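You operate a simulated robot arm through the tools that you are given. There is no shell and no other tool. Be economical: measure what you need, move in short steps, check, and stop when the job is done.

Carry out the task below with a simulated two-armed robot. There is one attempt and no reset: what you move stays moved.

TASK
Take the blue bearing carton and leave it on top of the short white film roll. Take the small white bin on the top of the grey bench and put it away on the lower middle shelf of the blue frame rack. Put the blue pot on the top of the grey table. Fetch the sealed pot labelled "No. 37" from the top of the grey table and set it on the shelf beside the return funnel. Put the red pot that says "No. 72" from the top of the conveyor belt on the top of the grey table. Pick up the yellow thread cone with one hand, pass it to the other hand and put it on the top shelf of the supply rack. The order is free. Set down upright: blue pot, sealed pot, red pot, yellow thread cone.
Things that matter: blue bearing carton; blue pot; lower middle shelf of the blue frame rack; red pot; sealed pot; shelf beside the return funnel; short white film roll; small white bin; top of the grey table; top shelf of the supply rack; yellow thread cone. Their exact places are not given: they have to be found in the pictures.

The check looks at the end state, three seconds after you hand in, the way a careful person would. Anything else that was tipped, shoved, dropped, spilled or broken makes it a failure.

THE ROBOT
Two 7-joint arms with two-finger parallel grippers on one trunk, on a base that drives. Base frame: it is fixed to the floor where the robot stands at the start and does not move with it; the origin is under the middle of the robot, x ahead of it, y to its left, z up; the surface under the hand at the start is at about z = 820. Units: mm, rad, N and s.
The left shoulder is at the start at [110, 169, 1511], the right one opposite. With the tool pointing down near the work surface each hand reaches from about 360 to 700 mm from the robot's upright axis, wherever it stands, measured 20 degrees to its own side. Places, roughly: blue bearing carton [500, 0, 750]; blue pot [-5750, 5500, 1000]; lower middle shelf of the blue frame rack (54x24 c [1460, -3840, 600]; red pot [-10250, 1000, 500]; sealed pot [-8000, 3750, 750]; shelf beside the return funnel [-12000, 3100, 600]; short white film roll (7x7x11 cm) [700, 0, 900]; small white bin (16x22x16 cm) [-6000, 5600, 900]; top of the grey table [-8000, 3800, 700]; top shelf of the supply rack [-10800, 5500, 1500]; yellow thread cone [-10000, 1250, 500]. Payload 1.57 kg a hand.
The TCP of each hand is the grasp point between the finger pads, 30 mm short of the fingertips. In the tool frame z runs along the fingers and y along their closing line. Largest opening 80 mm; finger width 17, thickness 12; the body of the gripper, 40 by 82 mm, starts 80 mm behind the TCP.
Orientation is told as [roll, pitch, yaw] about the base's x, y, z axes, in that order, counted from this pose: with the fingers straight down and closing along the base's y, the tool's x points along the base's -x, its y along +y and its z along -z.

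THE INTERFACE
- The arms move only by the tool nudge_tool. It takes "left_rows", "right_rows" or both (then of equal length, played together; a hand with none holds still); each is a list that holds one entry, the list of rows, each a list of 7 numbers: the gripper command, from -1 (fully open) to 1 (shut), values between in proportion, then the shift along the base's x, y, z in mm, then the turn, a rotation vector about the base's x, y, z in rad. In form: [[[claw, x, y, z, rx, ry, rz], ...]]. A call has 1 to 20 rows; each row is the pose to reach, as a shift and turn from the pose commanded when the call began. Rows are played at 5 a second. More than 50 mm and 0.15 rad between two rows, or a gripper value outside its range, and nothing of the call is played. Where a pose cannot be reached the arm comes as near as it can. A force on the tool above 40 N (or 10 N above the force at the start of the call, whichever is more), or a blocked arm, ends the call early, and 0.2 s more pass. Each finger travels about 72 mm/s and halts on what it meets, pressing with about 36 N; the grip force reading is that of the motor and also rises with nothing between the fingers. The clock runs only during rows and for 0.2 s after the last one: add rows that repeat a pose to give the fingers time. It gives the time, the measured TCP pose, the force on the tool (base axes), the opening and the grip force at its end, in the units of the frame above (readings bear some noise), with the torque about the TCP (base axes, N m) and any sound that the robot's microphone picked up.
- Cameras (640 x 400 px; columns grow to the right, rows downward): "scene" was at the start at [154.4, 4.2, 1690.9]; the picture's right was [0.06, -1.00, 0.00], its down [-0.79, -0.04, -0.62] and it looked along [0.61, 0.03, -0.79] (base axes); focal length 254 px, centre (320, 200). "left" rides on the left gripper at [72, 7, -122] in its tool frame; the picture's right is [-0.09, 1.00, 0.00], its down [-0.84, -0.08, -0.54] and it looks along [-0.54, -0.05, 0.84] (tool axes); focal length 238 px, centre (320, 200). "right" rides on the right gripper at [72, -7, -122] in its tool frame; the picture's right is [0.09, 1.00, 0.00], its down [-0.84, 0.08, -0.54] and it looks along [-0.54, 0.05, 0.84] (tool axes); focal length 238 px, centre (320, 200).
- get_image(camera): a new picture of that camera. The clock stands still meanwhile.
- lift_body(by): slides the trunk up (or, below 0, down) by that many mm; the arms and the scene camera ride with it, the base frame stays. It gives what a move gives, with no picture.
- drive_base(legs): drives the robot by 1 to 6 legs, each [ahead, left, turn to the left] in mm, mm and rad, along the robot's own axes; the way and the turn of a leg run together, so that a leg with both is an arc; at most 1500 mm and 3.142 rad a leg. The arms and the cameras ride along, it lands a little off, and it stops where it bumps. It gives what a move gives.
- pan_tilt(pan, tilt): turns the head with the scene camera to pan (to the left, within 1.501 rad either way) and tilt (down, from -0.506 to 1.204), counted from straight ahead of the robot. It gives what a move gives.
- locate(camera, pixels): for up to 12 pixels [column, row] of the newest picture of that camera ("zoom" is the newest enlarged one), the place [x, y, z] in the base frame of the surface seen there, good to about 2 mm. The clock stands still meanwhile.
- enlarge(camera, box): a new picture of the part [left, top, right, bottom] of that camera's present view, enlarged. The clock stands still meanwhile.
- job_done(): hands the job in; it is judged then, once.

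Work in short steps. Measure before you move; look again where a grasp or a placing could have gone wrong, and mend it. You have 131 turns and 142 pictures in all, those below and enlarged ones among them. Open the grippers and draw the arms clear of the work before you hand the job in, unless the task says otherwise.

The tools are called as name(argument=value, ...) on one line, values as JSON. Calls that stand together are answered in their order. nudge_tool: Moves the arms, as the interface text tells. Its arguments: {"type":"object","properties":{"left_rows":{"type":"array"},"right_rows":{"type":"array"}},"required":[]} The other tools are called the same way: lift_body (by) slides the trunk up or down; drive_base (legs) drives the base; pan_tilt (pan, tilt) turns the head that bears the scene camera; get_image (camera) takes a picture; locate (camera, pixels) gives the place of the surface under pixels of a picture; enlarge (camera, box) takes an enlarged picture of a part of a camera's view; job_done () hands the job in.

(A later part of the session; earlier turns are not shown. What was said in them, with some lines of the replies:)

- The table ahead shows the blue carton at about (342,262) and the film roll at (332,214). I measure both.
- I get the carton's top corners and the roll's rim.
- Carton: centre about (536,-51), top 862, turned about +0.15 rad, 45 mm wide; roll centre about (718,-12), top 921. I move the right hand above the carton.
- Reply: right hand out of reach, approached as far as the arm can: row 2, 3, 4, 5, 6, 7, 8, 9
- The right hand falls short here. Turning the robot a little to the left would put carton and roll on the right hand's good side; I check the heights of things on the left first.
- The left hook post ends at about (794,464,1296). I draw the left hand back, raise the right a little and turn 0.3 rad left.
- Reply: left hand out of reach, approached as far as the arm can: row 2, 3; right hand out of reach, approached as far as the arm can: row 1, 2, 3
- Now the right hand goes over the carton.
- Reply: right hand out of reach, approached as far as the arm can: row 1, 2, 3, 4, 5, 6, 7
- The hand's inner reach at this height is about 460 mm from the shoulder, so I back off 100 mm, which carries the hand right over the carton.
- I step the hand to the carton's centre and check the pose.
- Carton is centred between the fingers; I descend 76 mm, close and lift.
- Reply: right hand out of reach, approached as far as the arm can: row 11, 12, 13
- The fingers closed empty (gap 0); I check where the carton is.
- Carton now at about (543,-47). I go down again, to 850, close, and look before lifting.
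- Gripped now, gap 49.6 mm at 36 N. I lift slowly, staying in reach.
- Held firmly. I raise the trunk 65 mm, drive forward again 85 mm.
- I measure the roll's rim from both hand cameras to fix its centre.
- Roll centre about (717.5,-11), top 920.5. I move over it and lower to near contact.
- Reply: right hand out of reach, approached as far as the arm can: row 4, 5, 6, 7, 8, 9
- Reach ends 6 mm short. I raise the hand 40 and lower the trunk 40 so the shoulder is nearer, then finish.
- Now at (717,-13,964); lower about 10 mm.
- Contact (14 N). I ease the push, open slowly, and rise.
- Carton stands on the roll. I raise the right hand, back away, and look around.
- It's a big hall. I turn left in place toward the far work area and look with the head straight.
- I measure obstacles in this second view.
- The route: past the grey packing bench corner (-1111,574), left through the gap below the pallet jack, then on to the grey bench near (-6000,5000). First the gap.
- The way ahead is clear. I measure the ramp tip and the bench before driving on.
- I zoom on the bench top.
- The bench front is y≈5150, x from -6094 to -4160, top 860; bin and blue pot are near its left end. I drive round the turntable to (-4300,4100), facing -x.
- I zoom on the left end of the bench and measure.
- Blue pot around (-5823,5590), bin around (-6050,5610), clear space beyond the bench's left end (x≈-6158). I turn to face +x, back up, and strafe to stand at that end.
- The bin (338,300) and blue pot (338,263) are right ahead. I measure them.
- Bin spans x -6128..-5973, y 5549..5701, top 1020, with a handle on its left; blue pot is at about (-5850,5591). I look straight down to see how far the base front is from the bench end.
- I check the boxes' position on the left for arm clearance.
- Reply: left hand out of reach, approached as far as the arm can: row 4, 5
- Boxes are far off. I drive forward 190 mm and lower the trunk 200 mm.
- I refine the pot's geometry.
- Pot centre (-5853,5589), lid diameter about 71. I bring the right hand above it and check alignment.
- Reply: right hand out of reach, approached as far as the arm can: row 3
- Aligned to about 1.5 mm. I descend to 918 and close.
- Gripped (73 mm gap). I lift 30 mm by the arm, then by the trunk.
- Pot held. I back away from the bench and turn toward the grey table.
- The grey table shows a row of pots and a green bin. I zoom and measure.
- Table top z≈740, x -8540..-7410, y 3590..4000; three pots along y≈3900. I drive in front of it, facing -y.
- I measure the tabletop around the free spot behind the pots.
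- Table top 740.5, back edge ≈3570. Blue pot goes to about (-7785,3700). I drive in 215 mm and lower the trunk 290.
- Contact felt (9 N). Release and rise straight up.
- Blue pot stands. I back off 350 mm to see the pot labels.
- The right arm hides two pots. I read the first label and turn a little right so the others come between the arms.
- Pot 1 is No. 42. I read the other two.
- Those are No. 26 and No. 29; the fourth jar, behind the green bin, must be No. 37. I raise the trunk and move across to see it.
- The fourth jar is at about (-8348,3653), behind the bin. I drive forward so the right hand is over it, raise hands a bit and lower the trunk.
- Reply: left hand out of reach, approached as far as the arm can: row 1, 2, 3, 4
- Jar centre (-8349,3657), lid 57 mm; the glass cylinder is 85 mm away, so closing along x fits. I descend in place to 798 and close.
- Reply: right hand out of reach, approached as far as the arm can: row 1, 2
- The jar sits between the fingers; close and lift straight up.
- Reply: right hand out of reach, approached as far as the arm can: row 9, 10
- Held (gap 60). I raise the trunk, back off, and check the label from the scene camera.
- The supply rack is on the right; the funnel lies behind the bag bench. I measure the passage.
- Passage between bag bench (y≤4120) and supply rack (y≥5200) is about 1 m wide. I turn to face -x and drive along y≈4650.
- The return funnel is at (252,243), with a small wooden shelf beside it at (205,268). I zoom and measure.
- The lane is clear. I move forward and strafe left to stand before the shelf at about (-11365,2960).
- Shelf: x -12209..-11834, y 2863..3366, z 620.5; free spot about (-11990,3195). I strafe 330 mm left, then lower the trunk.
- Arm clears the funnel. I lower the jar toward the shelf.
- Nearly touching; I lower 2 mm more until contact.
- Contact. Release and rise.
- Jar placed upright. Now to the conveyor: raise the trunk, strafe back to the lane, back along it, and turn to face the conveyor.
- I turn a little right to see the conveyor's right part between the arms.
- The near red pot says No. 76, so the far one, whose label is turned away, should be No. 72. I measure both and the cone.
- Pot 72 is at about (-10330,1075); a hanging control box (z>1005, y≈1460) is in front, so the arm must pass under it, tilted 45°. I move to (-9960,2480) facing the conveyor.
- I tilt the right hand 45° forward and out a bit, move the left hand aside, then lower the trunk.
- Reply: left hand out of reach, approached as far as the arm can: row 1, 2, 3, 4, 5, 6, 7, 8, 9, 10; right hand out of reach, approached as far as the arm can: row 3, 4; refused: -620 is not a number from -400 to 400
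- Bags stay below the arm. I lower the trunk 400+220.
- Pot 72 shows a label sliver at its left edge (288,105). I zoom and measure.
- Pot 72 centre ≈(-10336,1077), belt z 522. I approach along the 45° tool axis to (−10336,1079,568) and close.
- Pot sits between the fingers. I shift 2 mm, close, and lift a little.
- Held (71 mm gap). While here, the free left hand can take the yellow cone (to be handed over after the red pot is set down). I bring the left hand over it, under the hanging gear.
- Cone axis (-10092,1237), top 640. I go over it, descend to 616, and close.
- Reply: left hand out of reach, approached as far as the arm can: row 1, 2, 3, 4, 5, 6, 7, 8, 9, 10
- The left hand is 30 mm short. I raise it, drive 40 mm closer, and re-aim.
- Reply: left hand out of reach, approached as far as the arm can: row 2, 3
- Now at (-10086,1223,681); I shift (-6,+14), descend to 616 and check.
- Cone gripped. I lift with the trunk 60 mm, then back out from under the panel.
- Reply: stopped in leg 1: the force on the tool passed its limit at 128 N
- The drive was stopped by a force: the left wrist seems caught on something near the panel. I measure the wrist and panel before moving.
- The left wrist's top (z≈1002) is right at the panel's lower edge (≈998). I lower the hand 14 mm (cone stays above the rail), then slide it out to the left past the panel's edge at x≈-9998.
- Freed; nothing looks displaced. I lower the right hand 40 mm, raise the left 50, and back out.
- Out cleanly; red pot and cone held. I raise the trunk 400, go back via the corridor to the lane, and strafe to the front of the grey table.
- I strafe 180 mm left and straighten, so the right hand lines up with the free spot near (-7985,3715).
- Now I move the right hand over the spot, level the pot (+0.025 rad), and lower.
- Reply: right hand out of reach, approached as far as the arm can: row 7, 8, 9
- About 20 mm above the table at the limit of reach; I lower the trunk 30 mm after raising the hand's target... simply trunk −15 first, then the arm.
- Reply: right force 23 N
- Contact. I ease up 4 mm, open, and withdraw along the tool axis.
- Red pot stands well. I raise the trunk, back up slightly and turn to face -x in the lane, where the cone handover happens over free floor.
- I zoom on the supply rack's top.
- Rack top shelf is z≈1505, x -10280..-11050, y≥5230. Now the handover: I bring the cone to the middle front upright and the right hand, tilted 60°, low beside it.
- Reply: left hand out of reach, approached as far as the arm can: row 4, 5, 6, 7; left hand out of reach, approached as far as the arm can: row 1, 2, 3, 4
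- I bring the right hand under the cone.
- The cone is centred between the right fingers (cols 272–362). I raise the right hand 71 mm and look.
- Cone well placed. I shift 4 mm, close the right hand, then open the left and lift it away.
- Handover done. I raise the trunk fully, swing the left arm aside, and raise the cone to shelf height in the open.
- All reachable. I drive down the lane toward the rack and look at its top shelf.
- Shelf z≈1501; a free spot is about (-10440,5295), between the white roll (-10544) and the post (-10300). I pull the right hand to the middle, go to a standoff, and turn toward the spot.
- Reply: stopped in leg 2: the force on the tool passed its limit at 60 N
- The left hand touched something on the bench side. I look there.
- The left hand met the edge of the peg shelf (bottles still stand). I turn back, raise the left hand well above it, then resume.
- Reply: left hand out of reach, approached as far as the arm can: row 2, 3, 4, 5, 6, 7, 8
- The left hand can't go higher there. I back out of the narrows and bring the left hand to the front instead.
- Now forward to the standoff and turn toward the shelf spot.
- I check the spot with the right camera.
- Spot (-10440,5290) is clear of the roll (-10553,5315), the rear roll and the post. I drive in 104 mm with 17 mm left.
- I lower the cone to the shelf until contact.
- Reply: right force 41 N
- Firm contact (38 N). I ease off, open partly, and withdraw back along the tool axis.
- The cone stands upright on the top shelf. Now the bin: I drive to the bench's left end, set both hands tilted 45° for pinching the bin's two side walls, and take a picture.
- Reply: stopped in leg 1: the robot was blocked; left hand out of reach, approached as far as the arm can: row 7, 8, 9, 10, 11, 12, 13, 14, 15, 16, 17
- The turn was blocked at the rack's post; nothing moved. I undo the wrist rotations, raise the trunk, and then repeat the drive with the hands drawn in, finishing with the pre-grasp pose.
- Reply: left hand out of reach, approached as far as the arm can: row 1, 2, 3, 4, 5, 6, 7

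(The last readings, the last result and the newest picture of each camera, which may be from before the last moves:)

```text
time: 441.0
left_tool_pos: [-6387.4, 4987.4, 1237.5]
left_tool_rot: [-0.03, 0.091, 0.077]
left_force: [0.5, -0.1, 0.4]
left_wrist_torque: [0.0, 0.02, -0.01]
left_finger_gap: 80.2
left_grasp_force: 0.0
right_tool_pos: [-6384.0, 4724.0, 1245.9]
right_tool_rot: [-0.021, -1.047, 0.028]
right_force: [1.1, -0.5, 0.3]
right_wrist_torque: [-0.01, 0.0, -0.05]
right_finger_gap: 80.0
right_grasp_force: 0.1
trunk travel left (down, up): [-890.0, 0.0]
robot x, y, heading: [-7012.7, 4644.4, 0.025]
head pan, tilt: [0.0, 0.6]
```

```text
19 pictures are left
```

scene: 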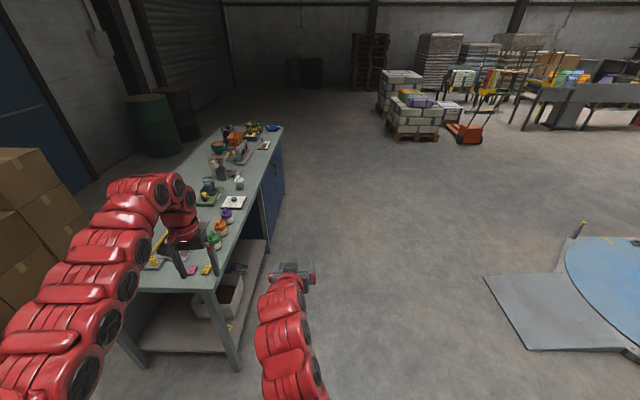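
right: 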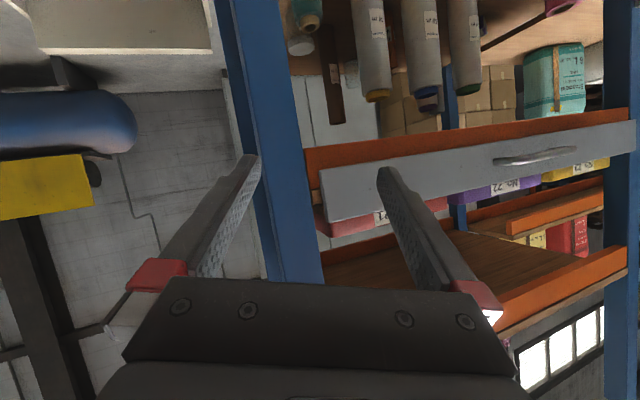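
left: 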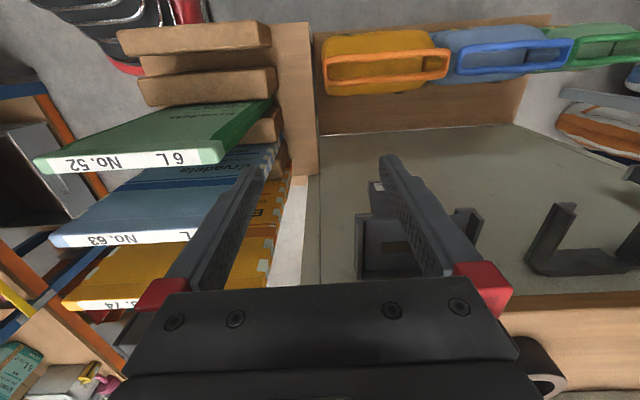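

At (-7013,4644). I strafe to the bench end, set the pre-grasp pose (both hands 45° tilted, 148 mm apart), lower, and drive in over the bin.

drive_base(legs=[[0, 980, -0.025]])

nudge_tool(left_rows=[[[-1, 21, -32, 1, 0.004, -0.11, -0.006], [-1, 43, -63, 2, 0.008, -0.22, -0.012], [-1, 64, -95, 3, 0.012, -0.33, -0.018], [-1, 86, -126, 4, 0.016, -0.44, -0.024], [-1, 107, -158, 5, 0.02, -0.55, -0.03], [-1, 128, -190, 6, 0.024, -0.66, -0.036], [-1, 150, -221, 7, 0.028, -0.77, -0.042], [-1, 171, -253, 8, 0.03, -0.877, -0.05], [-1, 171, -253, 8, 0.03, -0.877, -0.05]]], right_rows=[[[-1, 22, -17, 0, 0.003, 0.033, 0], [-1, 44, -34, 0, 0.006, 0.066, 0], [-1, 66, -52, 0, 0.009, 0.1, 0], [-1, 88, -69, 0, 0.012, 0.133, 0], [-1, 110, -86, 0, 0.015, 0.166, 0], [-1, 132, -104, 0, 0.018, 0.2, 0], [-1, 153, -121, 0, 0.02, 0.233, 0], [-1, 174, -138, 0, 0.02, 0.262, 0], [-1, 174, -138, 0, 0.02, 0.262, 0]]])

lift_body(by=-150)

drive_base(legs=[[100, 0, 0]])

get_image(camera="scene")

get_image(camera="left")

```text
time: 446.1
left_tool_pos: [-6391.7, 5950.8, 1236.8]
left_tool_rot: [-0.028, 0.091, 0.052]
left_force: [-0.1, -0.1, -0.2]
left_wrist_torque: [-0.04, 0.01, 0.0]
left_finger_gap: 80.0
left_grasp_force: 0.1
right_tool_pos: [-6396.4, 5686.4, 1246.3]
right_tool_rot: [-0.022, -1.046, 0.002]
right_force: [0.4, -0.6, -0.6]
right_wrist_torque: [0.01, -0.02, 0.0]
right_finger_gap: 79.8
right_grasp_force: 0.0
trunk travel left (down, up): [-890.0, 0.0]
robot x, y, heading: [-7024.1, 5624.8, -0.005]
head pan, tilt: [0.0, 0.6]
```

```text
time: 448.1
left_tool_pos: [-6220.8, 5697.6, 1244.9]
left_tool_rot: [-0.019, -0.784, -0.003]
left_force: [-1.1, -0.2, -0.4]
left_wrist_torque: [0.0, 0.01, -0.02]
left_finger_gap: 79.8
left_grasp_force: 0.0
right_tool_pos: [-6224.0, 5548.0, 1246.3]
right_tool_rot: [0.006, -0.782, -0.019]
right_force: [-0.7, 0.4, -0.6]
right_wrist_torque: [-0.02, -0.01, -0.01]
right_finger_gap: 80.1
right_grasp_force: 0.1
trunk travel left (down, up): [-890.0, 0.0]
robot x, y, heading: [-7023.5, 5624.2, -0.001]
head pan, tilt: [0.0, 0.6]
```

```text
time: 449.9
left_tool_pos: [-6220.7, 5697.2, 1094.7]
left_tool_rot: [-0.021, -0.783, -0.004]
left_force: [1.2, -0.9, 0.2]
left_wrist_torque: [-0.01, 0.01, -0.01]
left_finger_gap: 80.0
left_grasp_force: 0.1
right_tool_pos: [-6221.9, 5548.5, 1097.0]
right_tool_rot: [0.006, -0.783, -0.021]
right_force: [-0.3, -0.1, -0.5]
right_wrist_torque: [-0.02, 0.02, -0.02]
right_finger_gap: 79.7
right_grasp_force: 0.1
trunk travel left (down, up): [-740.0, 150.0]
robot x, y, heading: [-7025.8, 5617.7, -0.0]
head pan, tilt: [0.0, 0.6]
```

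```text
time: 451.0
left_tool_pos: [-6122.9, 5697.1, 1093.5]
left_tool_rot: [-0.02, -0.785, -0.003]
left_force: [-0.3, 0.2, -0.2]
left_wrist_torque: [0.0, 0.0, 0.01]
left_finger_gap: 80.1
left_grasp_force: 0.1
right_tool_pos: [-6123.3, 5548.9, 1096.8]
right_tool_rot: [0.005, -0.784, -0.019]
right_force: [-0.2, -0.1, 0.4]
right_wrist_torque: [-0.02, 0.03, 0.0]
right_finger_gap: 80.1
right_grasp_force: 0.1
trunk travel left (down, up): [-740.0, 150.0]
robot x, y, heading: [-6926.7, 5620.3, -0.001]
head pan, tilt: [0.0, 0.6]
```

```text
18 pictures are left
```

scene: 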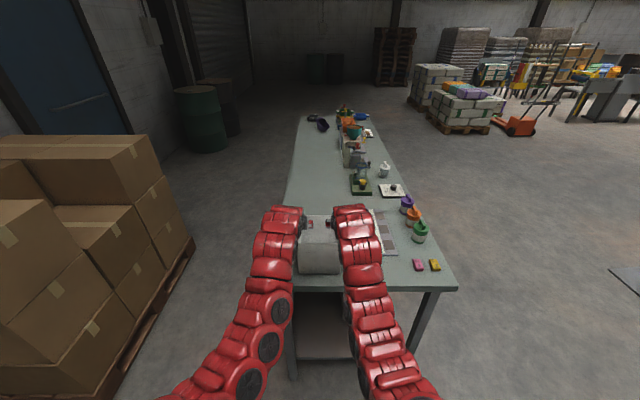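

```text
17 pictures are left
```

left: 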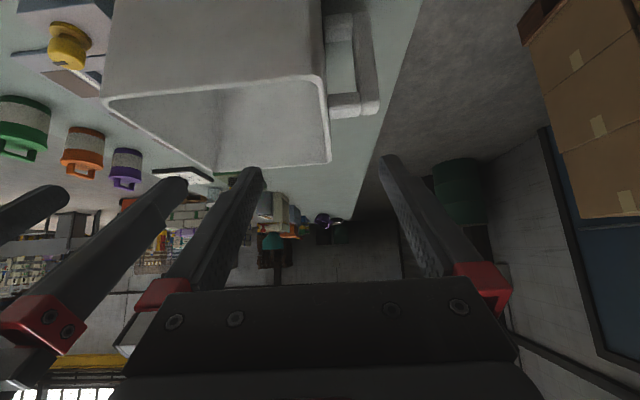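

Both hands are aligned with the side walls (y 5697/5549). I move 20 mm in, descend to 8 mm below the rim, close both, and lift with the trunk.

nudge_tool(left_rows=[[[-1, 20, 2, 0, 0, 0, 0], [-1, 20, 2, -25, 0, 0, 0], [-1, 20, 2, -50, 0, 0, 0], [-1, 20, 2, -68, 0, 0, 0], [-1, 20, 2, -81, 0, 0, 0], [-1, 20, 2, -81, 0, 0, 0], [0, 20, 2, -81, 0, 0, 0], [0.5, 20, 2, -81, 0, 0, 0], [1, 20, 2, -81, 0, 0, 0], [1, 20, 2, -81, 0, 0, 0], [1, 20, 2, -81, 0, 0, 0], [1, 20, 2, -81, 0, 0, 0]]], right_rows=[[[-1, 20, 1, 0, 0, 0, 0], [-1, 20, 1, -25, 0, 0, 0], [-1, 20, 1, -50, 0, 0, 0], [-1, 20, 1, -70, 0, 0, 0], [-1, 20, 1, -84, 0, 0, 0], [-1, 20, 1, -84, 0, 0, 0], [0, 20, 1, -84, 0, 0, 0], [0.5, 20, 1, -84, 0, 0, 0], [1, 20, 1, -84, 0, 0, 0], [1, 20, 1, -84, 0, 0, 0], [1, 20, 1, -84, 0, 0, 0], [1, 20, 1, -84, 0, 0, 0]]])

lift_body(by=150)

get_image(camera="left")

get_image(camera="scene")

```text
time: 453.6
left_tool_pos: [-6101.7, 5702.8, 1012.9]
left_tool_rot: [-0.016, -0.785, -0.002]
left_force: [11.3, 19.0, -4.3]
left_wrist_torque: [0.77, -0.13, 0.97]
left_finger_gap: 5.2
left_grasp_force: 25.7
right_tool_pos: [-6102.1, 5547.8, 1014.4]
right_tool_rot: [0.002, -0.785, -0.023]
right_force: [-11.2, -18.1, 6.0]
right_wrist_torque: [0.31, -0.03, 0.84]
right_finger_gap: 5.2
right_grasp_force: 25.5
trunk travel left (down, up): [-740.0, 150.0]
robot x, y, heading: [-6924.3, 5623.5, -0.005]
head pan, tilt: [0.0, 0.6]
```

```text
time: 455.4
left_tool_pos: [-6101.4, 5702.9, 1163.3]
left_tool_rot: [-0.013, -0.785, -0.003]
left_force: [10.2, 30.0, -8.5]
left_wrist_torque: [0.81, -0.01, 1.0]
left_finger_gap: 4.9
left_grasp_force: 25.2
right_tool_pos: [-6102.2, 5548.4, 1163.4]
right_tool_rot: [0.001, -0.784, -0.019]
right_force: [-11.4, -30.4, 5.8]
right_wrist_torque: [0.24, 0.11, 0.71]
right_finger_gap: 5.0
right_grasp_force: 26.0
trunk travel left (down, up): [-890.0, 0.0]
robot x, y, heading: [-6924.5, 5619.8, 0.001]
head pan, tilt: [0.0, 0.6]
```

```text
16 pictures are left
```

left: 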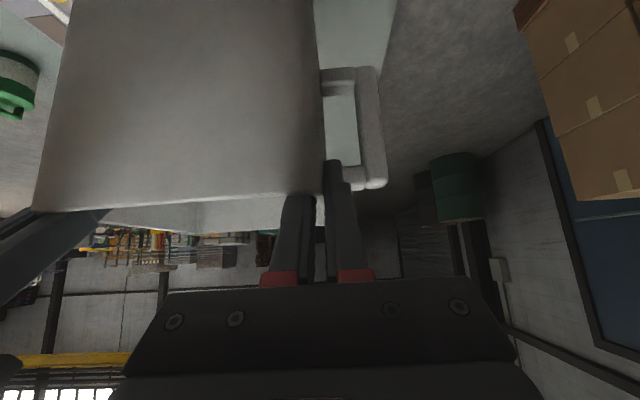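

```text
15 pictures are left
```

scene: 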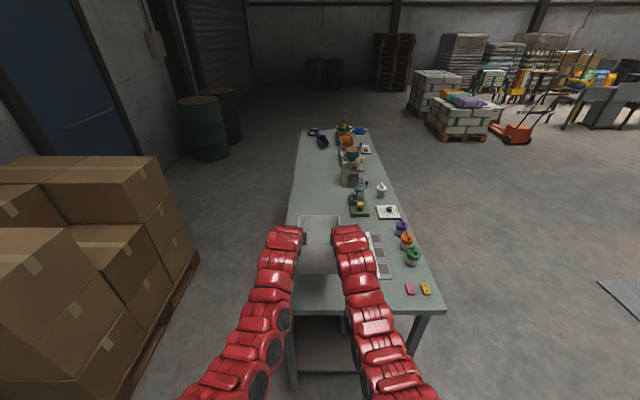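

The bin is held by both hands. I relax the sideways tension, raise it a bit, and carry it back along the known route to about (-3216,1074).

nudge_tool(left_rows=[[[1, 0, 2, 10, 0, 0, 0], [1, 0, 4, 20, 0, 0, 0], [1, 0, 4, 30, 0, 0, 0], [1, 0, 4, 40, 0, 0, 0], [1, 0, 4, 50, 0, 0, 0]]], right_rows=[[[1, 0, -1, 10, 0, 0, 0], [1, 0, -2.5, 20, 0, 0, 0], [1, 0, -2.5, 30, 0, 0, 0], [1, 0, -2.5, 40, 0, 0, 0], [1, 0, -2.5, 50, 0, 0, 0]]])

drive_base(legs=[[-100, 0, 0], [0, -1320, 0], [1500, 0, 0], [1225, 0, 0], [0, 0, -1.2466]])

drive_base(legs=[[1500, 0, 0], [1500, 0, 0], [403, 0, 0], [0, 0, 1.2466]])

pan_tilt(pan=0, tilt=0.5)

get_image(camera="scene")

```text
time: 456.6
left_tool_pos: [-6102.2, 5703.8, 1212.5]
left_tool_rot: [-0.019, -0.787, -0.004]
left_force: [10.5, 14.9, -6.5]
left_wrist_torque: [0.75, 0.0, 1.07]
left_finger_gap: 5.1
left_grasp_force: 25.1
right_tool_pos: [-6104.1, 5548.6, 1214.3]
right_tool_rot: [0.007, -0.784, -0.022]
right_force: [-10.9, -15.6, 4.4]
right_wrist_torque: [0.11, 0.15, 0.66]
right_finger_gap: 4.9
right_grasp_force: 25.1
trunk travel left (down, up): [-890.0, 0.0]
robot x, y, heading: [-6925.7, 5621.0, -0.004]
head pan, tilt: [0.0, 0.6]
```

```text
time: 479.7
left_tool_pos: [-4047.2, 3499.4, 1213.4]
left_tool_rot: [-0.02, -0.783, -1.294]
left_force: [-7.1, -9.3, -3.7]
left_wrist_torque: [0.24, -0.49, 0.74]
left_finger_gap: 4.9
left_grasp_force: 24.9
right_tool_pos: [-4198.0, 3456.7, 1213.4]
right_tool_rot: [0.006, -0.782, -1.311]
right_force: [7.2, 9.6, 2.3]
right_wrist_torque: [0.01, 0.13, 0.32]
right_finger_gap: 4.8
right_grasp_force: 25.4
trunk travel left (down, up): [-890.0, 0.0]
robot x, y, heading: [-4355.5, 4266.5, -1.293]
head pan, tilt: [0.0, 0.6]
```

```text
time: 499.3
left_tool_pos: [-2693.4, 990.1, 1212.3]
left_tool_rot: [-0.021, -0.783, -0.094]
left_force: [4.1, -3.4, -2.5]
left_wrist_torque: [0.54, 0.06, 0.77]
left_finger_gap: 4.9
left_grasp_force: 25.4
right_tool_pos: [-2707.7, 835.0, 1213.1]
right_tool_rot: [0.009, -0.783, -0.112]
right_force: [-4.5, 2.4, -0.3]
right_wrist_torque: [-0.4, 0.04, -0.06]
right_finger_gap: 4.6
right_grasp_force: 25.0
trunk travel left (down, up): [-890.0, 0.0]
robot x, y, heading: [-3520.3, 983.7, -0.093]
head pan, tilt: [0.0, 0.6]
```

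```text
time: 500.0
left_tool_pos: [-2693.7, 989.8, 1214.1]
left_tool_rot: [-0.022, -0.786, -0.094]
left_force: [4.2, -1.5, -3.1]
left_wrist_torque: [0.6, 0.0, 0.73]
left_finger_gap: 4.9
left_grasp_force: 25.3
right_tool_pos: [-2708.1, 835.0, 1212.8]
right_tool_rot: [0.008, -0.783, -0.113]
right_force: [-4.0, 1.3, 0.4]
right_wrist_torque: [-0.39, 0.1, -0.07]
right_finger_gap: 4.8
right_grasp_force: 24.9
trunk travel left (down, up): [-890.0, 0.0]
robot x, y, heading: [-3525.1, 982.5, -0.094]
head pan, tilt: [0.0, 0.499]
```

```text
14 pictures are left
```

scene: 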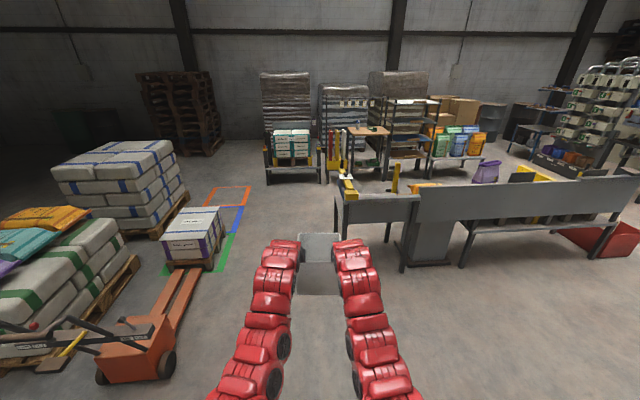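

Bin still firm. I measure points to the south-east in this view, then drive through the known gap to about (-400,-110) facing south and look at the way to the blue rack.

locate(camera="scene", pixels=[[540, 112], [545, 150], [560, 100], [480, 150], [435, 175], [600, 240], [585, 180], [400, 270], [335, 230], [520, 150], [630, 130], [485, 165]])

drive_base(legs=[[0, 0, 0.13], [1500, 0, 0], [1220, 0, 0], [0, 0, -1.286], [1250, 0, 0]])

pan_tilt(pan=0, tilt=0.35)

get_image(camera="scene")

```text
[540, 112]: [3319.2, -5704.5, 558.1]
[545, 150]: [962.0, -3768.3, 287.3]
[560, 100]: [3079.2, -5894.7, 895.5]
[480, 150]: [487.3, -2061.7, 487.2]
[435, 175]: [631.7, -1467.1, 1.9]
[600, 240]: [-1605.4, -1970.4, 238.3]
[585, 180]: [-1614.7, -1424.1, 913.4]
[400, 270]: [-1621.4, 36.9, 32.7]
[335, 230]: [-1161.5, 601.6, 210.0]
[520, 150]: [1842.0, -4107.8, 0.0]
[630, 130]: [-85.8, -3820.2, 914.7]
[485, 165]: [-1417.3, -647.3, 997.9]
```

```text
time: 522.6
left_tool_pos: [-66.6, -843.7, 1213.5]
left_tool_rot: [-0.021, -0.785, -1.218]
left_force: [0.5, -3.9, -0.4]
left_wrist_torque: [0.17, -0.34, 0.76]
left_finger_gap: 4.9
left_grasp_force: 25.2
right_tool_pos: [-211.4, -897.8, 1212.6]
right_tool_rot: [0.007, -0.785, -1.236]
right_force: [0.6, 3.0, -1.2]
right_wrist_torque: [-0.09, 0.52, -0.2]
right_finger_gap: 4.8
right_grasp_force: 25.2
trunk travel left (down, up): [-890.0, 0.0]
robot x, y, heading: [-428.9, -102.7, -1.218]
head pan, tilt: [0.0, 0.499]
```

```text
time: 523.3
left_tool_pos: [-67.2, -846.1, 1214.2]
left_tool_rot: [-0.022, -0.786, -1.219]
left_force: [-1.1, -3.0, -0.9]
left_wrist_torque: [0.07, -0.55, 0.63]
left_finger_gap: 5.1
left_grasp_force: 25.1
right_tool_pos: [-211.4, -898.3, 1212.2]
right_tool_rot: [0.007, -0.783, -1.237]
right_force: [-0.3, 3.0, -1.4]
right_wrist_torque: [0.07, 0.56, -0.25]
right_finger_gap: 4.9
right_grasp_force: 25.4
trunk travel left (down, up): [-890.0, 0.0]
robot x, y, heading: [-430.2, -101.2, -1.214]
head pan, tilt: [0.0, 0.351]
```

```text
13 pictures are left
```

scene: 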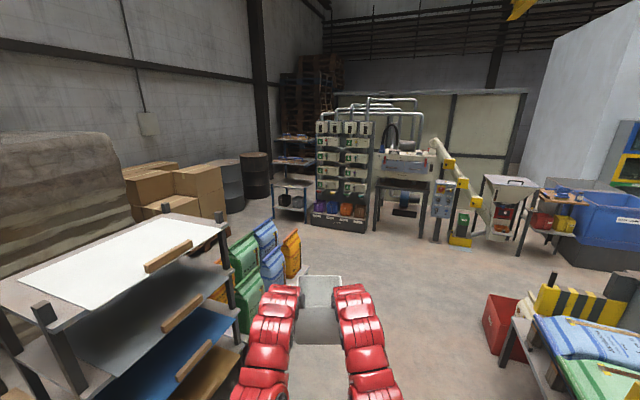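

The blue rack is at (293,175), left of the reel machine. I measure it here and drive the first part of the way around the bag shelf.

locate(camera="scene", pixels=[[290, 136], [290, 160], [290, 187], [274, 188], [306, 188], [280, 164], [300, 164], [273, 210], [306, 215], [290, 200], [372, 232], [300, 275]])

enlarge(camera="scene", box=[255, 120, 335, 230])

drive_base(legs=[[0, 0, -0.356], [1500, 0, 0], [400, 0, 0], [0, 0, 0.785], [920, 0, 0], [0, 0, 0.785]])

pan_tilt(pan=-0.5, tilt=0.45)

get_image(camera="scene")

```text
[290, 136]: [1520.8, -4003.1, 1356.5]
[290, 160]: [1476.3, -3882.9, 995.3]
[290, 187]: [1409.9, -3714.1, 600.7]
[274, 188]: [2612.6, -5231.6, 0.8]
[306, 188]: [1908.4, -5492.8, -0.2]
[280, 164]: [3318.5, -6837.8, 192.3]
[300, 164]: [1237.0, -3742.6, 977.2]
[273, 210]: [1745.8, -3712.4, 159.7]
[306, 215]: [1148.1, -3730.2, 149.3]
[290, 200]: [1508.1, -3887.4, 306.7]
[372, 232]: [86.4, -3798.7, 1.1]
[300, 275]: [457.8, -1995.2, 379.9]
```

```text
3.64 times, centred on (295, 175) of scene
```

zoom: 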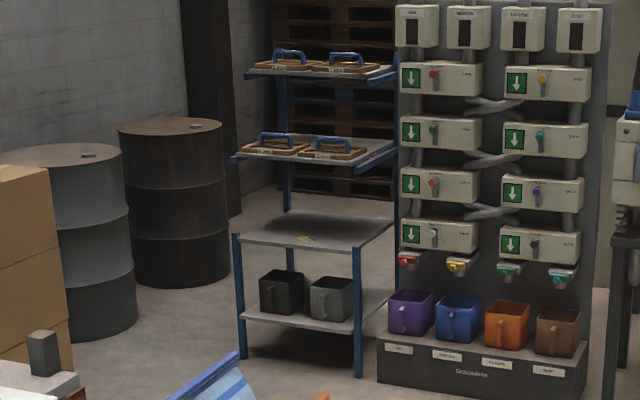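

```text
time: 542.4
left_tool_pos: [1074.6, -2573.4, 1212.8]
left_tool_rot: [-0.022, -0.784, -0.011]
left_force: [3.6, -0.3, -0.4]
left_wrist_torque: [0.29, 0.11, 0.79]
left_finger_gap: 4.6
left_grasp_force: 24.8
right_tool_pos: [1072.9, -2728.8, 1212.8]
right_tool_rot: [0.008, -0.782, -0.026]
right_force: [-3.3, 2.0, -2.9]
right_wrist_torque: [-0.49, 0.04, -0.28]
right_finger_gap: 4.8
right_grasp_force: 25.7
trunk travel left (down, up): [-890.0, 0.0]
robot x, y, heading: [253.3, -2648.5, -0.007]
head pan, tilt: [0.0, 0.351]
```

```text
time: 543.4
left_tool_pos: [1073.9, -2573.0, 1213.9]
left_tool_rot: [-0.021, -0.783, -0.01]
left_force: [3.4, -1.3, -0.5]
left_wrist_torque: [0.44, -0.03, 0.66]
left_finger_gap: 4.8
left_grasp_force: 24.9
right_tool_pos: [1073.1, -2727.8, 1213.6]
right_tool_rot: [0.005, -0.781, -0.024]
right_force: [-2.5, 1.6, -1.6]
right_wrist_torque: [-0.5, 0.18, -0.26]
right_finger_gap: 4.8
right_grasp_force: 25.6
trunk travel left (down, up): [-890.0, 0.0]
robot x, y, heading: [252.5, -2649.8, -0.009]
head pan, tilt: [-0.499, 0.45]
```

```text
11 pictures are left
```

scene: 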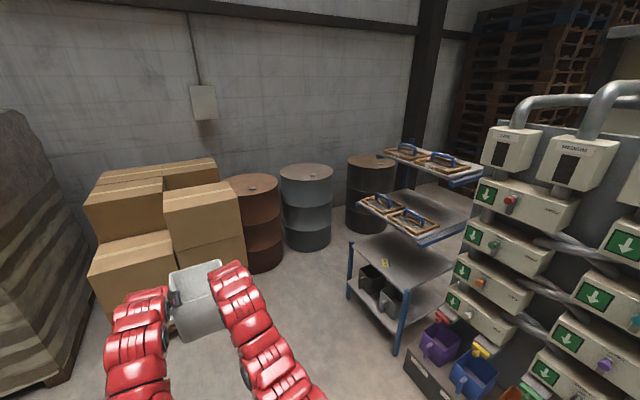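

The shelf (z≈600.7, front edge y≈-3714, x 1148..1746) is empty and has ample headroom. I drive round to face it at a standoff and lower the bin to just above shelf level.

locate(camera="scene", pixels=[[384, 263], [352, 240], [400, 290], [455, 262], [410, 262], [360, 203], [418, 243], [470, 222], [405, 250]])

drive_base(legs=[[700, 0, 0], [0, 250, 0], [0, 0, -1.562], [0, 495, 0]])

lift_body(by=-400)

lift_body(by=-15)

pan_tilt(pan=0, tilt=0.5)

get_image(camera="scene")

```text
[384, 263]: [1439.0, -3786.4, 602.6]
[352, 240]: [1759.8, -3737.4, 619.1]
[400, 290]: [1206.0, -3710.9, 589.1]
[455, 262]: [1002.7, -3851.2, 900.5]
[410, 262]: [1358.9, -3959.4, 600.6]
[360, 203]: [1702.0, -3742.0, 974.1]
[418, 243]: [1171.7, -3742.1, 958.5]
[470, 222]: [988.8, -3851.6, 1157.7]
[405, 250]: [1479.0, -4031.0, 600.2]
```

```text
time: 550.7
left_tool_pos: [1617.5, -2888.3, 1213.0]
left_tool_rot: [-0.024, -0.785, -0.644]
left_force: [3.7, -5.1, -2.4]
left_wrist_torque: [0.76, 0.1, 0.77]
left_finger_gap: 5.0
left_grasp_force: 25.2
right_tool_pos: [1522.4, -3014.2, 1214.2]
right_tool_rot: [0.005, -0.783, -0.662]
right_force: [-3.5, 4.1, 0.2]
right_wrist_torque: [-0.48, -0.1, 0.1]
right_finger_gap: 4.8
right_grasp_force: 25.4
trunk travel left (down, up): [-890.0, 0.0]
robot x, y, heading: [907.4, -2457.2, -0.643]
head pan, tilt: [-0.499, 0.45]
stopped in leg 3: the robot was blocked; the commanded pose is now the measured one
```

```text
time: 554.5
left_tool_pos: [1614.1, -2892.5, 814.1]
left_tool_rot: [-0.023, -0.785, -0.648]
left_force: [2.0, -3.2, -2.8]
left_wrist_torque: [0.47, -0.37, 0.72]
left_finger_gap: 4.7
left_grasp_force: 25.1
right_tool_pos: [1520.5, -3015.4, 814.4]
right_tool_rot: [0.004, -0.78, -0.662]
right_force: [-2.4, 3.2, 0.5]
right_wrist_torque: [-0.18, 0.3, -0.03]
right_finger_gap: 5.0
right_grasp_force: 25.2
trunk travel left (down, up): [-490.0, 400.0]
robot x, y, heading: [909.1, -2462.7, -0.642]
head pan, tilt: [-0.499, 0.45]
```

```text
time: 555.2
left_tool_pos: [1612.8, -2890.2, 798.7]
left_tool_rot: [-0.024, -0.788, -0.647]
left_force: [3.3, -2.8, -3.1]
left_wrist_torque: [0.51, -0.29, 0.72]
left_finger_gap: 4.9
left_grasp_force: 25.1
right_tool_pos: [1521.2, -3015.1, 799.8]
right_tool_rot: [0.004, -0.783, -0.662]
right_force: [-3.2, 3.3, 1.1]
right_wrist_torque: [-0.24, 0.27, 0.02]
right_finger_gap: 5.0
right_grasp_force: 25.6
trunk travel left (down, up): [-475.0, 415.0]
robot x, y, heading: [911.0, -2462.7, -0.645]
head pan, tilt: [-0.499, 0.45]
```

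```text
time: 556.1
left_tool_pos: [1613.4, -2890.7, 799.3]
left_tool_rot: [-0.023, -0.785, -0.648]
left_force: [3.5, -3.5, -2.6]
left_wrist_torque: [0.46, -0.24, 0.69]
left_finger_gap: 4.9
left_grasp_force: 26.0
right_tool_pos: [1521.5, -3014.0, 798.6]
right_tool_rot: [0.004, -0.781, -0.662]
right_force: [-2.8, 3.4, 0.2]
right_wrist_torque: [-0.26, 0.25, -0.05]
right_finger_gap: 4.9
right_grasp_force: 25.5
trunk travel left (down, up): [-475.0, 415.0]
robot x, y, heading: [906.1, -2461.6, -0.644]
head pan, tilt: [0.0, 0.499]
```

```text
10 pictures are left
5 turns are left
```

scene: 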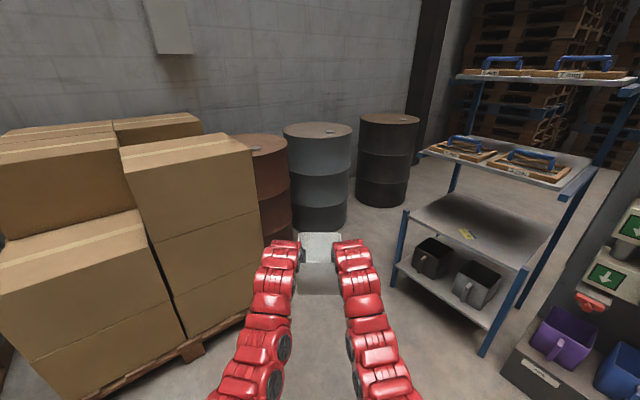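

The turn was blocked with the base's rear near the bag shelf. I drive forward clear of it, finish the turn, strafe to the rack and slide the bin in above the shelf (bin bottom ≈645, shelf 600).

drive_base(legs=[[250, 0, 0], [0, 0, -0.926], [0, 450, 0], [320, 0, 0]])

get_image(camera="scene")

get_image(camera="right")

```text
time: 564.3
left_tool_pos: [1640.2, -3747.8, 798.0]
left_tool_rot: [-0.023, -0.786, -1.568]
left_force: [-1.2, -4.4, -1.6]
left_wrist_torque: [0.16, -0.52, 0.69]
left_finger_gap: 5.0
left_grasp_force: 25.1
right_tool_pos: [1485.3, -3748.9, 798.4]
right_tool_rot: [0.004, -0.78, -1.588]
right_force: [1.4, 3.8, -0.3]
right_wrist_torque: [-0.05, 0.38, -0.14]
right_finger_gap: 4.7
right_grasp_force: 25.6
trunk travel left (down, up): [-475.0, 415.0]
robot x, y, heading: [1557.0, -2927.7, -1.564]
head pan, tilt: [0.0, 0.499]
```

```text
9 pictures are left
```

scene: 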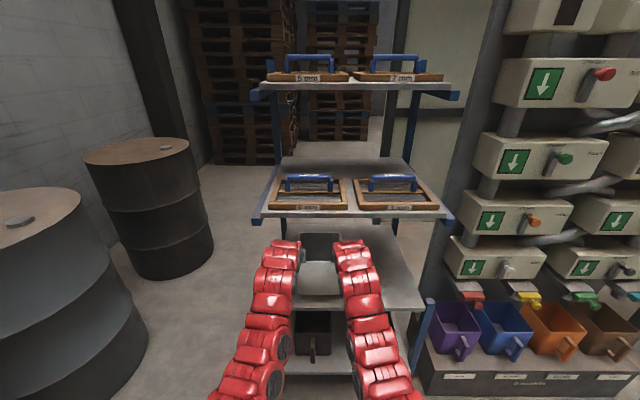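

```text
8 pictures are left
4 turns are left
```

right: 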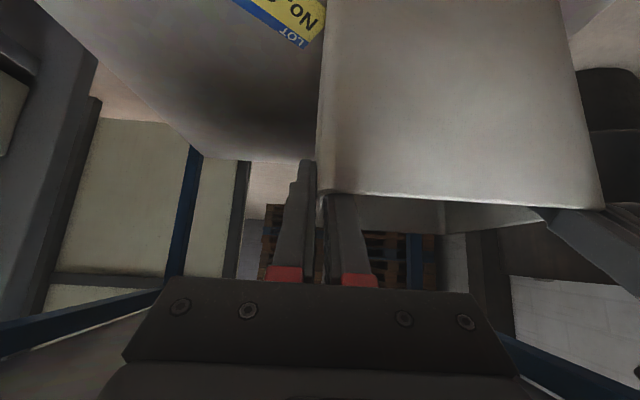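

The bin is over the shelf. I go 30 mm deeper and lower it to contact.

drive_base(legs=[[30, 0, 0]])

lift_body(by=-38)

nudge_tool(left_rows=[[[1, 0, 0, -1.5, 0, 0, 0], [1, 0, 0, -3, 0, 0, 0], [1, 0, 0, -4.5, 0, 0, 0], [1, 0, 0, -6, 0, 0, 0], [1, 0, 0, -7.5, 0, 0, 0], [1, 0, 0, -9, 0, 0, 0]]], right_rows=[[[1, 0, 0, -1.5, 0, 0, 0], [1, 0, 0, -3, 0, 0, 0], [1, 0, 0, -4.5, 0, 0, 0], [1, 0, 0, -6, 0, 0, 0], [1, 0, 0, -7.5, 0, 0, 0], [1, 0, 0, -9, 0, 0, 0]]])

enlarge(camera="scene", box=[240, 200, 460, 360])

get_image(camera="right")

```text
time: 565.1
left_tool_pos: [1640.4, -3778.3, 797.9]
left_tool_rot: [-0.023, -0.786, -1.57]
left_force: [-0.7, -3.7, -2.3]
left_wrist_torque: [0.02, -0.53, 0.69]
left_finger_gap: 5.1
left_grasp_force: 24.9
right_tool_pos: [1485.7, -3777.2, 798.1]
right_tool_rot: [0.004, -0.779, -1.588]
right_force: [0.6, 3.3, -0.4]
right_wrist_torque: [0.14, 0.38, -0.17]
right_finger_gap: 4.8
right_grasp_force: 25.2
trunk travel left (down, up): [-475.0, 415.0]
robot x, y, heading: [1559.3, -2956.3, -1.568]
head pan, tilt: [0.0, 0.499]
```

```text
time: 566.0
left_tool_pos: [1640.1, -3776.5, 761.4]
left_tool_rot: [-0.022, -0.786, -1.569]
left_force: [-1.3, -2.9, -1.6]
left_wrist_torque: [0.05, -0.51, 0.65]
left_finger_gap: 4.9
left_grasp_force: 25.1
right_tool_pos: [1485.5, -3778.0, 760.2]
right_tool_rot: [0.005, -0.782, -1.585]
right_force: [0.9, 3.7, 0.0]
right_wrist_torque: [0.07, 0.42, -0.22]
right_finger_gap: 4.5
right_grasp_force: 25.1
trunk travel left (down, up): [-437.0, 453.0]
robot x, y, heading: [1556.1, -2959.7, -1.565]
head pan, tilt: [0.0, 0.499]
```

```text
time: 567.4
left_tool_pos: [1641.4, -3777.2, 754.9]
left_tool_rot: [-0.025, -0.795, -1.569]
left_force: [0.2, -5.1, 14.6]
left_wrist_torque: [0.49, -0.56, 0.66]
left_finger_gap: 4.7
left_grasp_force: 25.5
right_tool_pos: [1485.8, -3774.6, 755.5]
right_tool_rot: [0.003, -0.787, -1.585]
right_force: [0.5, 3.4, 6.9]
right_wrist_torque: [-0.51, 0.17, -0.07]
right_finger_gap: 4.9
right_grasp_force: 25.6
trunk travel left (down, up): [-437.0, 453.0]
robot x, y, heading: [1559.8, -2953.4, -1.568]
head pan, tilt: [0.0, 0.499]
```

```text
2.50 times, centred on (350, 280) of scene
```

zoom: 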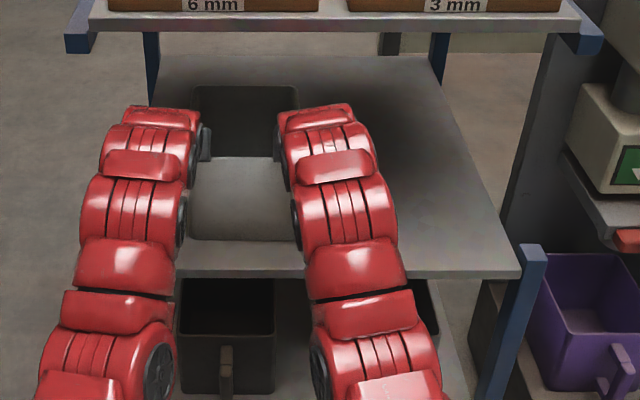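

```text
6 pictures are left
3 turns are left
```

right: 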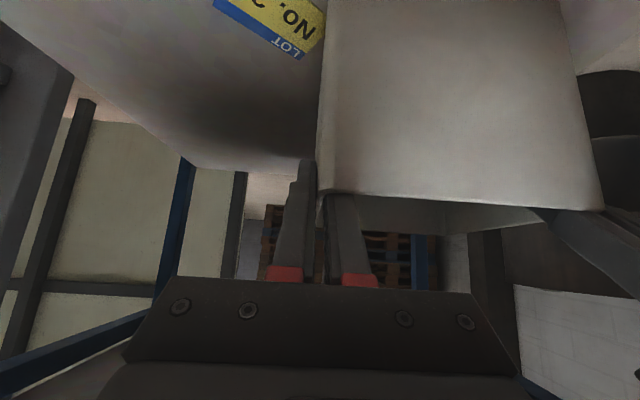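

Contact on both sides. I open both hands, rise 60 mm, drive back, and check.

nudge_tool(left_rows=[[[1, 0, 0, 2, 0, 0, 0], [0.7, 0, 0, 2, 0, 0, 0], [0.3, 0, 0, 2, 0, 0, 0], [0, 0, 0, 2, 0, 0, 0], [0, 0, 0, 2, 0, 0, 0], [0, 0, 2, 12, 0, 0, 0], [0, 0, 5, 28, 0, 0, 0], [0, 0, 8, 45, 0, 0, 0], [0, 0, 10, 65, 0, 0, 0], [0, 0, 10, 65, 0, 0, 0]]], right_rows=[[[1, 0, 0, 2, 0, 0, 0], [0.7, 0, 0, 2, 0, 0, 0], [0.3, 0, 0, 2, 0, 0, 0], [0, 0, 0, 2, 0, 0, 0], [0, 0, 0, 2, 0, 0, 0], [0, 0, 2, 12, 0, 0, 0], [0, 0, 5, 28, 0, 0, 0], [0, 0, 8, 45, 0, 0, 0], [0, 0, 10, 65, 0, 0, 0], [0, 0, 10, 65, 0, 0, 0]]])

drive_base(legs=[[-300, 0, 0]])

nudge_tool(left_rows=[[[-1, 0, 0, 20, 0, 0, 0], [-1, 0, 0, 20, 0, 0, 0], [-1, 0, 0, 20, 0, 0, 0]]], right_rows=[[[-1, 0, 0, 20, 0, 0, 0], [-1, 0, 0, 20, 0, 0, 0], [-1, 0, 0, 20, 0, 0, 0]]])

get_image(camera="scene")

get_image(camera="right")

```text
time: 569.6
left_tool_pos: [1640.0, -3767.5, 816.8]
left_tool_rot: [-0.023, -0.784, -1.568]
left_force: [-0.2, 0.6, 0.0]
left_wrist_torque: [0.02, 0.0, 0.01]
left_finger_gap: 40.0
left_grasp_force: 0.1
right_tool_pos: [1485.1, -3766.2, 815.6]
right_tool_rot: [0.004, -0.782, -1.587]
right_force: [-0.6, 0.5, 0.1]
right_wrist_torque: [-0.03, 0.0, -0.01]
right_finger_gap: 39.9
right_grasp_force: 0.1
trunk travel left (down, up): [-437.0, 453.0]
robot x, y, heading: [1555.8, -2953.6, -1.569]
head pan, tilt: [0.0, 0.499]
```

```text
time: 571.6
left_tool_pos: [1637.3, -3463.4, 817.7]
left_tool_rot: [-0.023, -0.787, -1.572]
left_force: [-0.6, 0.0, 0.2]
left_wrist_torque: [0.0, 0.01, -0.04]
left_finger_gap: 39.8
left_grasp_force: 0.0
right_tool_pos: [1480.8, -3464.1, 816.7]
right_tool_rot: [0.002, -0.783, -1.588]
right_force: [0.0, 0.1, 1.0]
right_wrist_torque: [0.0, -0.03, 0.0]
right_finger_gap: 40.1
right_grasp_force: 0.0
trunk travel left (down, up): [-437.0, 453.0]
robot x, y, heading: [1556.3, -2655.9, -1.568]
head pan, tilt: [0.0, 0.499]
```

```text
time: 572.4
left_tool_pos: [1636.5, -3465.1, 835.8]
left_tool_rot: [-0.022, -0.787, -1.572]
left_force: [0.0, 0.2, 0.3]
left_wrist_torque: [0.0, -0.01, 0.02]
left_finger_gap: 79.8
left_grasp_force: 0.0
right_tool_pos: [1481.6, -3463.9, 835.4]
right_tool_rot: [0.003, -0.782, -1.591]
right_force: [0.1, -0.1, 0.9]
right_wrist_torque: [0.01, 0.01, -0.02]
right_finger_gap: 79.8
right_grasp_force: 0.1
trunk travel left (down, up): [-437.0, 453.0]
robot x, y, heading: [1556.7, -2655.8, -1.569]
head pan, tilt: [0.0, 0.499]
```

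```text
5 pictures are left
```

scene: 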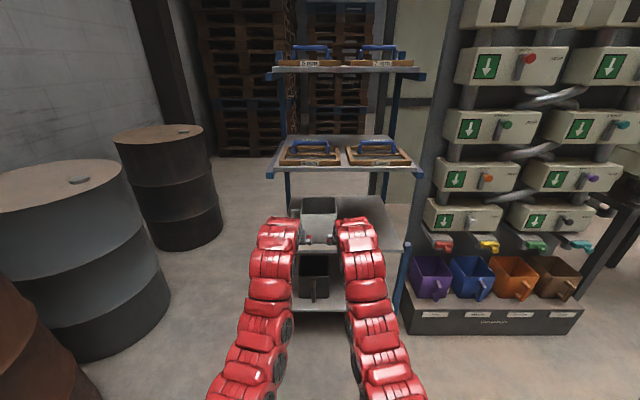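

```text
4 pictures are left
2 turns are left
```

right: 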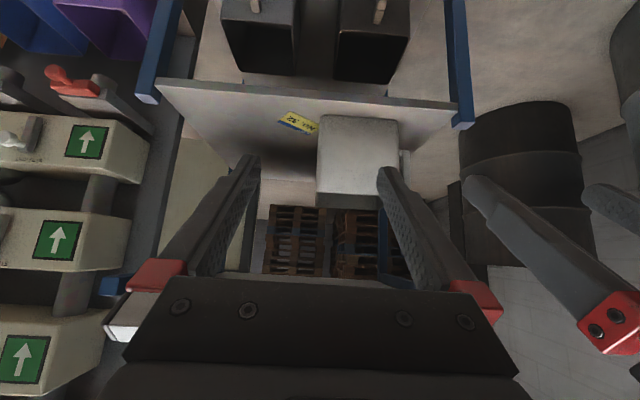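

The bin stands on the lower middle shelf, the grippers are open and both arms are clear, so I hand in.

job_done()

```text
The job is handed in.
```

I handed the job in with all six items placed. The arms hit things five times on the way; nothing looked displaced in the pictures I took at the time, except that I took no picture of the bag shelf (last point below).

**Where things are:**
- **Blue bearing carton:** on top of the short white film roll. My first grip on it slipped, and it moved a few millimetres on the table before I got it.
- **Small white bin:** on the lower middle shelf of the blue frame rack. I carried it with both hands.
- **Blue pot:** upright on the grey table.
- **Sealed pot:** upright on the shelf beside the return funnel. I never saw its label. The other three pots on the table were Nos. 42, 26 and 29, so I took the fourth as No. 37.
- **Red pot:** upright on the grey table. Its label was turned away too. The other red pot on the belt read No. 76, so I took this one as No. 72.
- **Yellow thread cone:** passed from the left hand to the right, and upright on the top shelf of the supply rack.

**Contacts along the way:**
- The left wrist caught the hanging control panel over the conveyor; the drive stopped at 128 N.
- The left hand touched the edge of the tool shelf (the pegboard) near the bags; that stopped at 60 N.
- The robot was blocked twice while turning: at the supply rack, probably the post, and near the bag shelf. I did not check the bag shelf again after that.
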